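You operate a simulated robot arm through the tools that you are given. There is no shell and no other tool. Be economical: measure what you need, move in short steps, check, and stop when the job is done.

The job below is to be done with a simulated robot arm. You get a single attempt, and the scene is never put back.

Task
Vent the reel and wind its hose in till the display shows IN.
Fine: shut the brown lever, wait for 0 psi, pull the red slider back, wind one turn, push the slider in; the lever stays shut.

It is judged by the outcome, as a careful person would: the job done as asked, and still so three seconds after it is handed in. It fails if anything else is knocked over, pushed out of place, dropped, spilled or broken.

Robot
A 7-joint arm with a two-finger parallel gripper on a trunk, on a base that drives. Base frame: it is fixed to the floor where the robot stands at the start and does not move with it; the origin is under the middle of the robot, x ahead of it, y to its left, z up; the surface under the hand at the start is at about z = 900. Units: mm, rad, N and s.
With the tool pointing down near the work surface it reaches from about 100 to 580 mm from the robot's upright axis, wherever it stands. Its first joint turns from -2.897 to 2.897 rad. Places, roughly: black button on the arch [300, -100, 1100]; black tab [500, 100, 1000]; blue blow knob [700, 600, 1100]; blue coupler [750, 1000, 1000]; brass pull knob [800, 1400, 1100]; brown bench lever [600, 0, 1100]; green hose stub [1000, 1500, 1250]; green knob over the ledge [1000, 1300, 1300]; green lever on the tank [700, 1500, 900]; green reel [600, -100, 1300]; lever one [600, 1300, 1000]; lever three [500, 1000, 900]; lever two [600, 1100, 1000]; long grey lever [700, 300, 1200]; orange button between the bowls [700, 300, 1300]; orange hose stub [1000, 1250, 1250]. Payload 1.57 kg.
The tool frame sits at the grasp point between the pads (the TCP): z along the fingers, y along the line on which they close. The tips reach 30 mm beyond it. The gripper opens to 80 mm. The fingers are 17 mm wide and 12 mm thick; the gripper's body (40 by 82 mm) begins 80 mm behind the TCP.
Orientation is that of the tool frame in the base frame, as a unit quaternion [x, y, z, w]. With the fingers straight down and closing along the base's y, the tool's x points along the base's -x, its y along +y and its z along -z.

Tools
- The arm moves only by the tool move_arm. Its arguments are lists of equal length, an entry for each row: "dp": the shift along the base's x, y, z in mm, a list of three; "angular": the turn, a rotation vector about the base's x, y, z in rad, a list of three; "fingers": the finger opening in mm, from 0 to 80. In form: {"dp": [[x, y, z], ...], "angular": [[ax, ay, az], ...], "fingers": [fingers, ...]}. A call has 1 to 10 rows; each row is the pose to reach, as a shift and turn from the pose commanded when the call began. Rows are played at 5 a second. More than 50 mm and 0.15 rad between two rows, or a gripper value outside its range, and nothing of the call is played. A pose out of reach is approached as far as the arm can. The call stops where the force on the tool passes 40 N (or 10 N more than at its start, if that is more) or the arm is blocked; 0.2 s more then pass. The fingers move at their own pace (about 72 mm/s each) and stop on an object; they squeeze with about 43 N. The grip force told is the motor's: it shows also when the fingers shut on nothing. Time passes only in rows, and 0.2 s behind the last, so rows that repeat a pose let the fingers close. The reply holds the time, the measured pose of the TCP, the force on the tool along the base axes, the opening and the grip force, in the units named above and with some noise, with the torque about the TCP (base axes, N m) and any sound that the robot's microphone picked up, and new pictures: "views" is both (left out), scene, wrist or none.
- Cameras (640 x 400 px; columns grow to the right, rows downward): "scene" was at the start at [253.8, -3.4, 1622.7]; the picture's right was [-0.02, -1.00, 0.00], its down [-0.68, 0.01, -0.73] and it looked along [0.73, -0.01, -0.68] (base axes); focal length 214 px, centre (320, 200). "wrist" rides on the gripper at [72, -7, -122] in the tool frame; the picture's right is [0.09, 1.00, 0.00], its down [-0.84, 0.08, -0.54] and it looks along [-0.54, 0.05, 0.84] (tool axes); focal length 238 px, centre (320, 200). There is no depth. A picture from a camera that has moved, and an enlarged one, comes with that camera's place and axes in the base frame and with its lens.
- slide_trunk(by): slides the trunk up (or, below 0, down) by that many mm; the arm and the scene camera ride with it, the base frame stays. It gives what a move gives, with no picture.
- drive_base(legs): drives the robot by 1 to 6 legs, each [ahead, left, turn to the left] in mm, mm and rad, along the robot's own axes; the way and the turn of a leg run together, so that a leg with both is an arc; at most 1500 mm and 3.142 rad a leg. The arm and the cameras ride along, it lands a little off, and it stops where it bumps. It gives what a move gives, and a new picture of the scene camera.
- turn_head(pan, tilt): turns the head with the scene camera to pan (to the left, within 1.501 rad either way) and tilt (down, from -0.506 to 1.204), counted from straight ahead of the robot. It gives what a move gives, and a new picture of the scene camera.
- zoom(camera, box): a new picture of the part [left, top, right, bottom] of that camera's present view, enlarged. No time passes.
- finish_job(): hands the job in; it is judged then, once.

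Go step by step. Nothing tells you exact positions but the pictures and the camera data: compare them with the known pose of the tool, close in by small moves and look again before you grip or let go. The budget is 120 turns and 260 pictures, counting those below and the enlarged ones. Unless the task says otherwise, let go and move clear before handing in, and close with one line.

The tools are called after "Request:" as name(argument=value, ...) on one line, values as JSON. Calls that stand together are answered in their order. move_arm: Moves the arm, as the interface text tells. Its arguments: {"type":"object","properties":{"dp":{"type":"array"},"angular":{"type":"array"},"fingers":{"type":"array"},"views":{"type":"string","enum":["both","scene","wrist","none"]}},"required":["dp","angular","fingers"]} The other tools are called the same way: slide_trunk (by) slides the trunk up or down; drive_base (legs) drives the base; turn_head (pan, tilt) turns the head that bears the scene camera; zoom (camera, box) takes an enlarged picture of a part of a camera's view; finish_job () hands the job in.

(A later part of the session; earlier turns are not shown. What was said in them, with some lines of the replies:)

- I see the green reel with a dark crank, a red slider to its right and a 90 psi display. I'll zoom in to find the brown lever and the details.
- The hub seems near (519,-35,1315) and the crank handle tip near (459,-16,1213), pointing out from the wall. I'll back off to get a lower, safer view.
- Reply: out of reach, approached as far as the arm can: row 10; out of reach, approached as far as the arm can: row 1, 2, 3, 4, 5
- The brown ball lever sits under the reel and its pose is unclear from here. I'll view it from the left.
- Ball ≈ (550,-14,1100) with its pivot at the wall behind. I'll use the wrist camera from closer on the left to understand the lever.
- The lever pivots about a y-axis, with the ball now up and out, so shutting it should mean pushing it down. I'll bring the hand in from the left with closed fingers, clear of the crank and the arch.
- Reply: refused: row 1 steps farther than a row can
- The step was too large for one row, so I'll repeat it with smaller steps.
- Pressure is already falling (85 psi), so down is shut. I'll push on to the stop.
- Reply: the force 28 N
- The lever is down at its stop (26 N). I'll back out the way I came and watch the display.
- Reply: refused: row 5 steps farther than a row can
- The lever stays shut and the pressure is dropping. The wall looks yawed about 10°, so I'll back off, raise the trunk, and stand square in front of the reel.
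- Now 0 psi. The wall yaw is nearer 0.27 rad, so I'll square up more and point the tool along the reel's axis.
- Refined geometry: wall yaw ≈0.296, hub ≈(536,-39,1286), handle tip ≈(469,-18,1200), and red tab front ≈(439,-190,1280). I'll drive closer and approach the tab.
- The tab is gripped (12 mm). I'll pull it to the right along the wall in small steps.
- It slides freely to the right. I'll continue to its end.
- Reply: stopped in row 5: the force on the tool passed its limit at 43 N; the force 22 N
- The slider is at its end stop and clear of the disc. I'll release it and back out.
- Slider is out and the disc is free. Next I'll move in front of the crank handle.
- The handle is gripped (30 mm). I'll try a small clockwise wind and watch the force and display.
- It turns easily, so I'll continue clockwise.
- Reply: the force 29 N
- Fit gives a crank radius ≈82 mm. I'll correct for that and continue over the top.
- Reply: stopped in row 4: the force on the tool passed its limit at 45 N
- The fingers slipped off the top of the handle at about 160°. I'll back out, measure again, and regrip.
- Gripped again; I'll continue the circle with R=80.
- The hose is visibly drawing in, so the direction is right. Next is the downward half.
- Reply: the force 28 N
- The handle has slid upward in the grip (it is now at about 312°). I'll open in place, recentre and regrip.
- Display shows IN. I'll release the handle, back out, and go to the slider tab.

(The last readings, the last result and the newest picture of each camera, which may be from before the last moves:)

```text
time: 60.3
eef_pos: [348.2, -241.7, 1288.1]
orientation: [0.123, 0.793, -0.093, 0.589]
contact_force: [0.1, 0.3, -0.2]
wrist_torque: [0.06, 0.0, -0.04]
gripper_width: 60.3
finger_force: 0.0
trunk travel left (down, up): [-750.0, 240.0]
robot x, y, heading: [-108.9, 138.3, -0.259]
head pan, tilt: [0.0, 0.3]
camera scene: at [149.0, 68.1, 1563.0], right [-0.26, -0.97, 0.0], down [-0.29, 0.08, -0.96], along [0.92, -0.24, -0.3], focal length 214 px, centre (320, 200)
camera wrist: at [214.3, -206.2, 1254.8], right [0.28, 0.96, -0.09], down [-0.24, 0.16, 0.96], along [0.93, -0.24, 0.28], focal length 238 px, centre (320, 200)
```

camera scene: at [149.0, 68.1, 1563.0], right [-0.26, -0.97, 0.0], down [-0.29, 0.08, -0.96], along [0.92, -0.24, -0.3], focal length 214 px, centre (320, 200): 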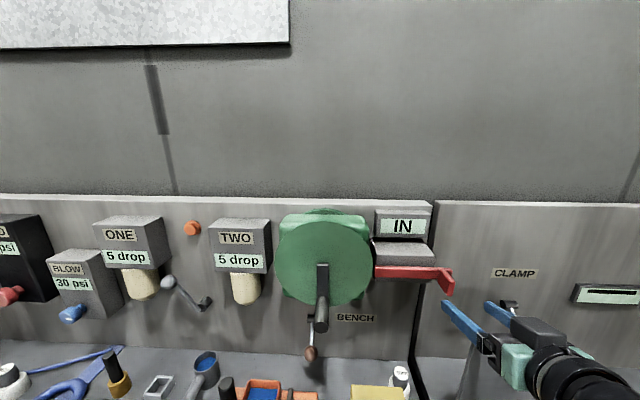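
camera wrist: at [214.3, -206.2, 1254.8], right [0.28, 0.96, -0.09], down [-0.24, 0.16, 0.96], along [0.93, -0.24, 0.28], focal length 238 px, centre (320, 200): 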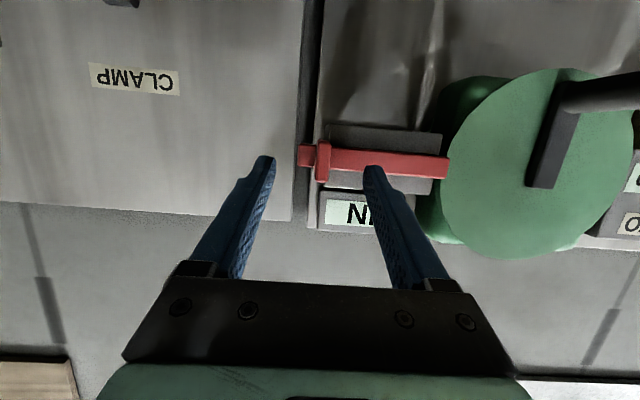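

Request:
move_arm(dp=[[25, -7, -2], [50, -14, -3], [74, -21, -3], [74, -21, -3], [74, -21, -3], [74, -21, -3], [74, -21, -3]], angular=[[0, 0, 0], [0, 0, 0], [0, 0, 0], [0, 0, 0], [0, 0, 0], [0, 0, 0], [0, 0, 0]], fingers=[60, 60, 60, 60, 20, 0, 0])

```text
time: 61.9
eef_pos: [422.7, -261.8, 1285.1]
orientation: [0.122, 0.793, -0.092, 0.59]
contact_force: [1.9, 2.7, 0.1]
wrist_torque: [0.1, 0.19, -0.44]
gripper_width: 11.5
finger_force: 28.7
trunk travel left (down, up): [-750.0, 240.0]
robot x, y, heading: [-106.3, 138.2, -0.26]
head pan, tilt: [0.0, 0.3]
camera scene: at [149.5, 68.7, 1562.9], right [-0.25, -0.97, 0.0], down [-0.29, 0.07, -0.96], along [0.92, -0.24, -0.3], focal length 214 px, centre (320, 200)
camera wrist: at [288.8, -226.2, 1251.6], right [0.28, 0.96, -0.09], down [-0.24, 0.16, 0.96], along [0.93, -0.24, 0.27], focal length 238 px, centre (320, 200)
```

scene: 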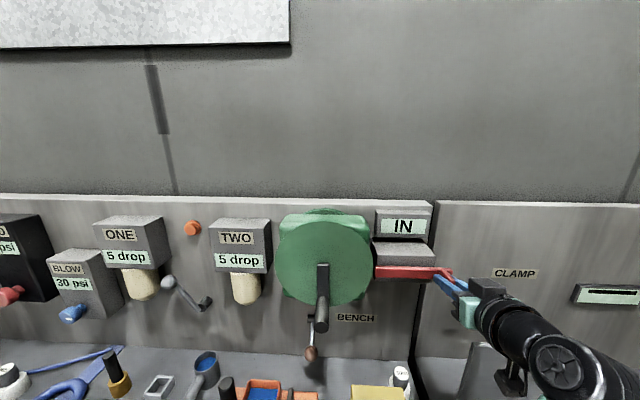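
wrist: 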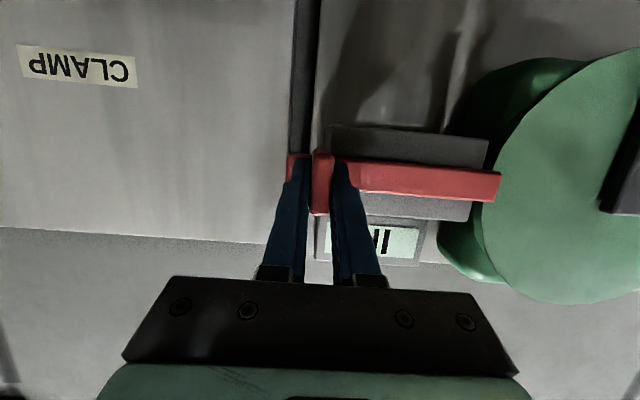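

Gripped. Now I'll push the slider back in, about 72 mm to its original stop.

Request:
move_arm(dp=[[3.5, 11.5, 0], [7, 23, 0], [10.5, 34.4, 0], [14, 46, 0], [17.5, 57.4, 0], [20, 65, 0], [21, 69, 0], [22, 72.5, 0], [22.5, 74.5, 0]], angular=[[0, 0, 0], [0, 0, 0], [0, 0, 0], [0, 0, 0], [0, 0, 0], [0, 0, 0], [0, 0, 0], [0, 0, 0], [0, 0, 0]], fingers=[0, 0, 0, 0, 0, 0, 0, 0, 0], views="none")

Request:
zoom(camera="scene", box=[272, 200, 464, 320])

```text
time: 63.9
eef_pos: [444.8, -194.0, 1285.9]
orientation: [0.126, 0.791, -0.095, 0.591]
contact_force: [9.2, -18.1, 12.2]
wrist_torque: [0.18, 0.44, 0.12]
gripper_width: 11.8
finger_force: 29.0
trunk travel left (down, up): [-750.0, 240.0]
robot x, y, heading: [-109.3, 135.3, -0.257]
head pan, tilt: [0.0, 0.3]
```

```text
3.33 times, centred on (368, 260) of scene
camera zoom: at [149.8, 64.7, 1562.8], right [-0.26, -0.97, 0.0], down [-0.29, 0.08, -0.95], along [0.92, -0.24, -0.3], focal length 715 px, centre (160, 0)
```

zoom: 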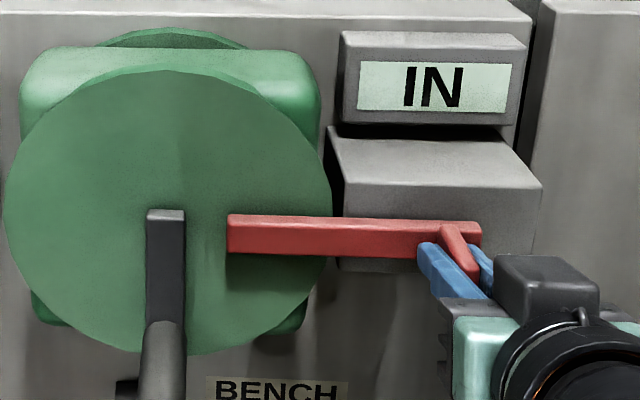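

The slider is in at its stop and the display still says IN. I'll release and back clear.

Request:
move_arm(dp=[[0, -5, 0], [0, -5, 0], [0, -5, 0], [-25, 3, 0], [-55, 12, 0], [-90, 23, 0], [-120, 32, 0]], angular=[[0, 0, 0], [0, 0, 0], [0, 0, 0], [0, 0, 0], [0, 0, 0], [0, 0, 0], [0, 0, 0]], fingers=[12, 45, 50, 50, 50, 50, 50], views="scene")

Request:
zoom(camera="scene", box=[240, 190, 464, 370])

```text
time: 65.5
eef_pos: [324.3, -156.8, 1284.4]
orientation: [0.122, 0.793, -0.092, 0.589]
contact_force: [-0.2, 0.0, 0.1]
wrist_torque: [0.03, 0.0, -0.01]
gripper_width: 49.6
finger_force: 0.1
trunk travel left (down, up): [-750.0, 240.0]
robot x, y, heading: [-104.2, 134.3, -0.256]
head pan, tilt: [0.0, 0.3]
camera scene: at [148.6, 68.4, 1563.1], right [-0.26, -0.97, 0.0], down [-0.29, 0.08, -0.96], along [0.92, -0.24, -0.3], focal length 214 px, centre (320, 200)
```

scene: 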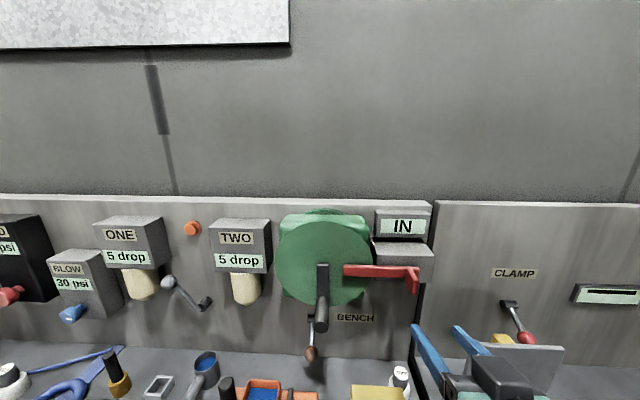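

```text
2.22 times, centred on (352, 280) of scene
camera zoom: at [148.6, 68.4, 1563.1], right [-0.26, -0.97, 0.0], down [-0.29, 0.08, -0.96], along [0.92, -0.24, -0.3], focal length 477 px, centre (249, 22)
```

zoom: 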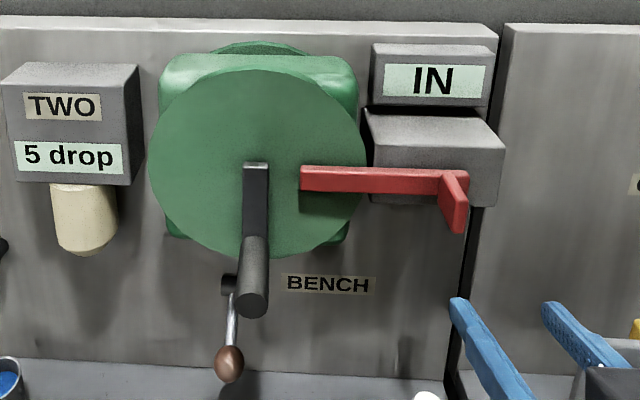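

The display reads IN, the lever is down, the slider is home, the crank is at rest and the hand is clear. Handing in.

Request:
finish_job()

```text
The job is handed in.
```

The job is done and handed in: I shut the brown lever, waited for 0 psi, and wound the reel one turn with the red slider pulled back. At the last look the display showed IN, the slider was back in, and the lever was still shut.
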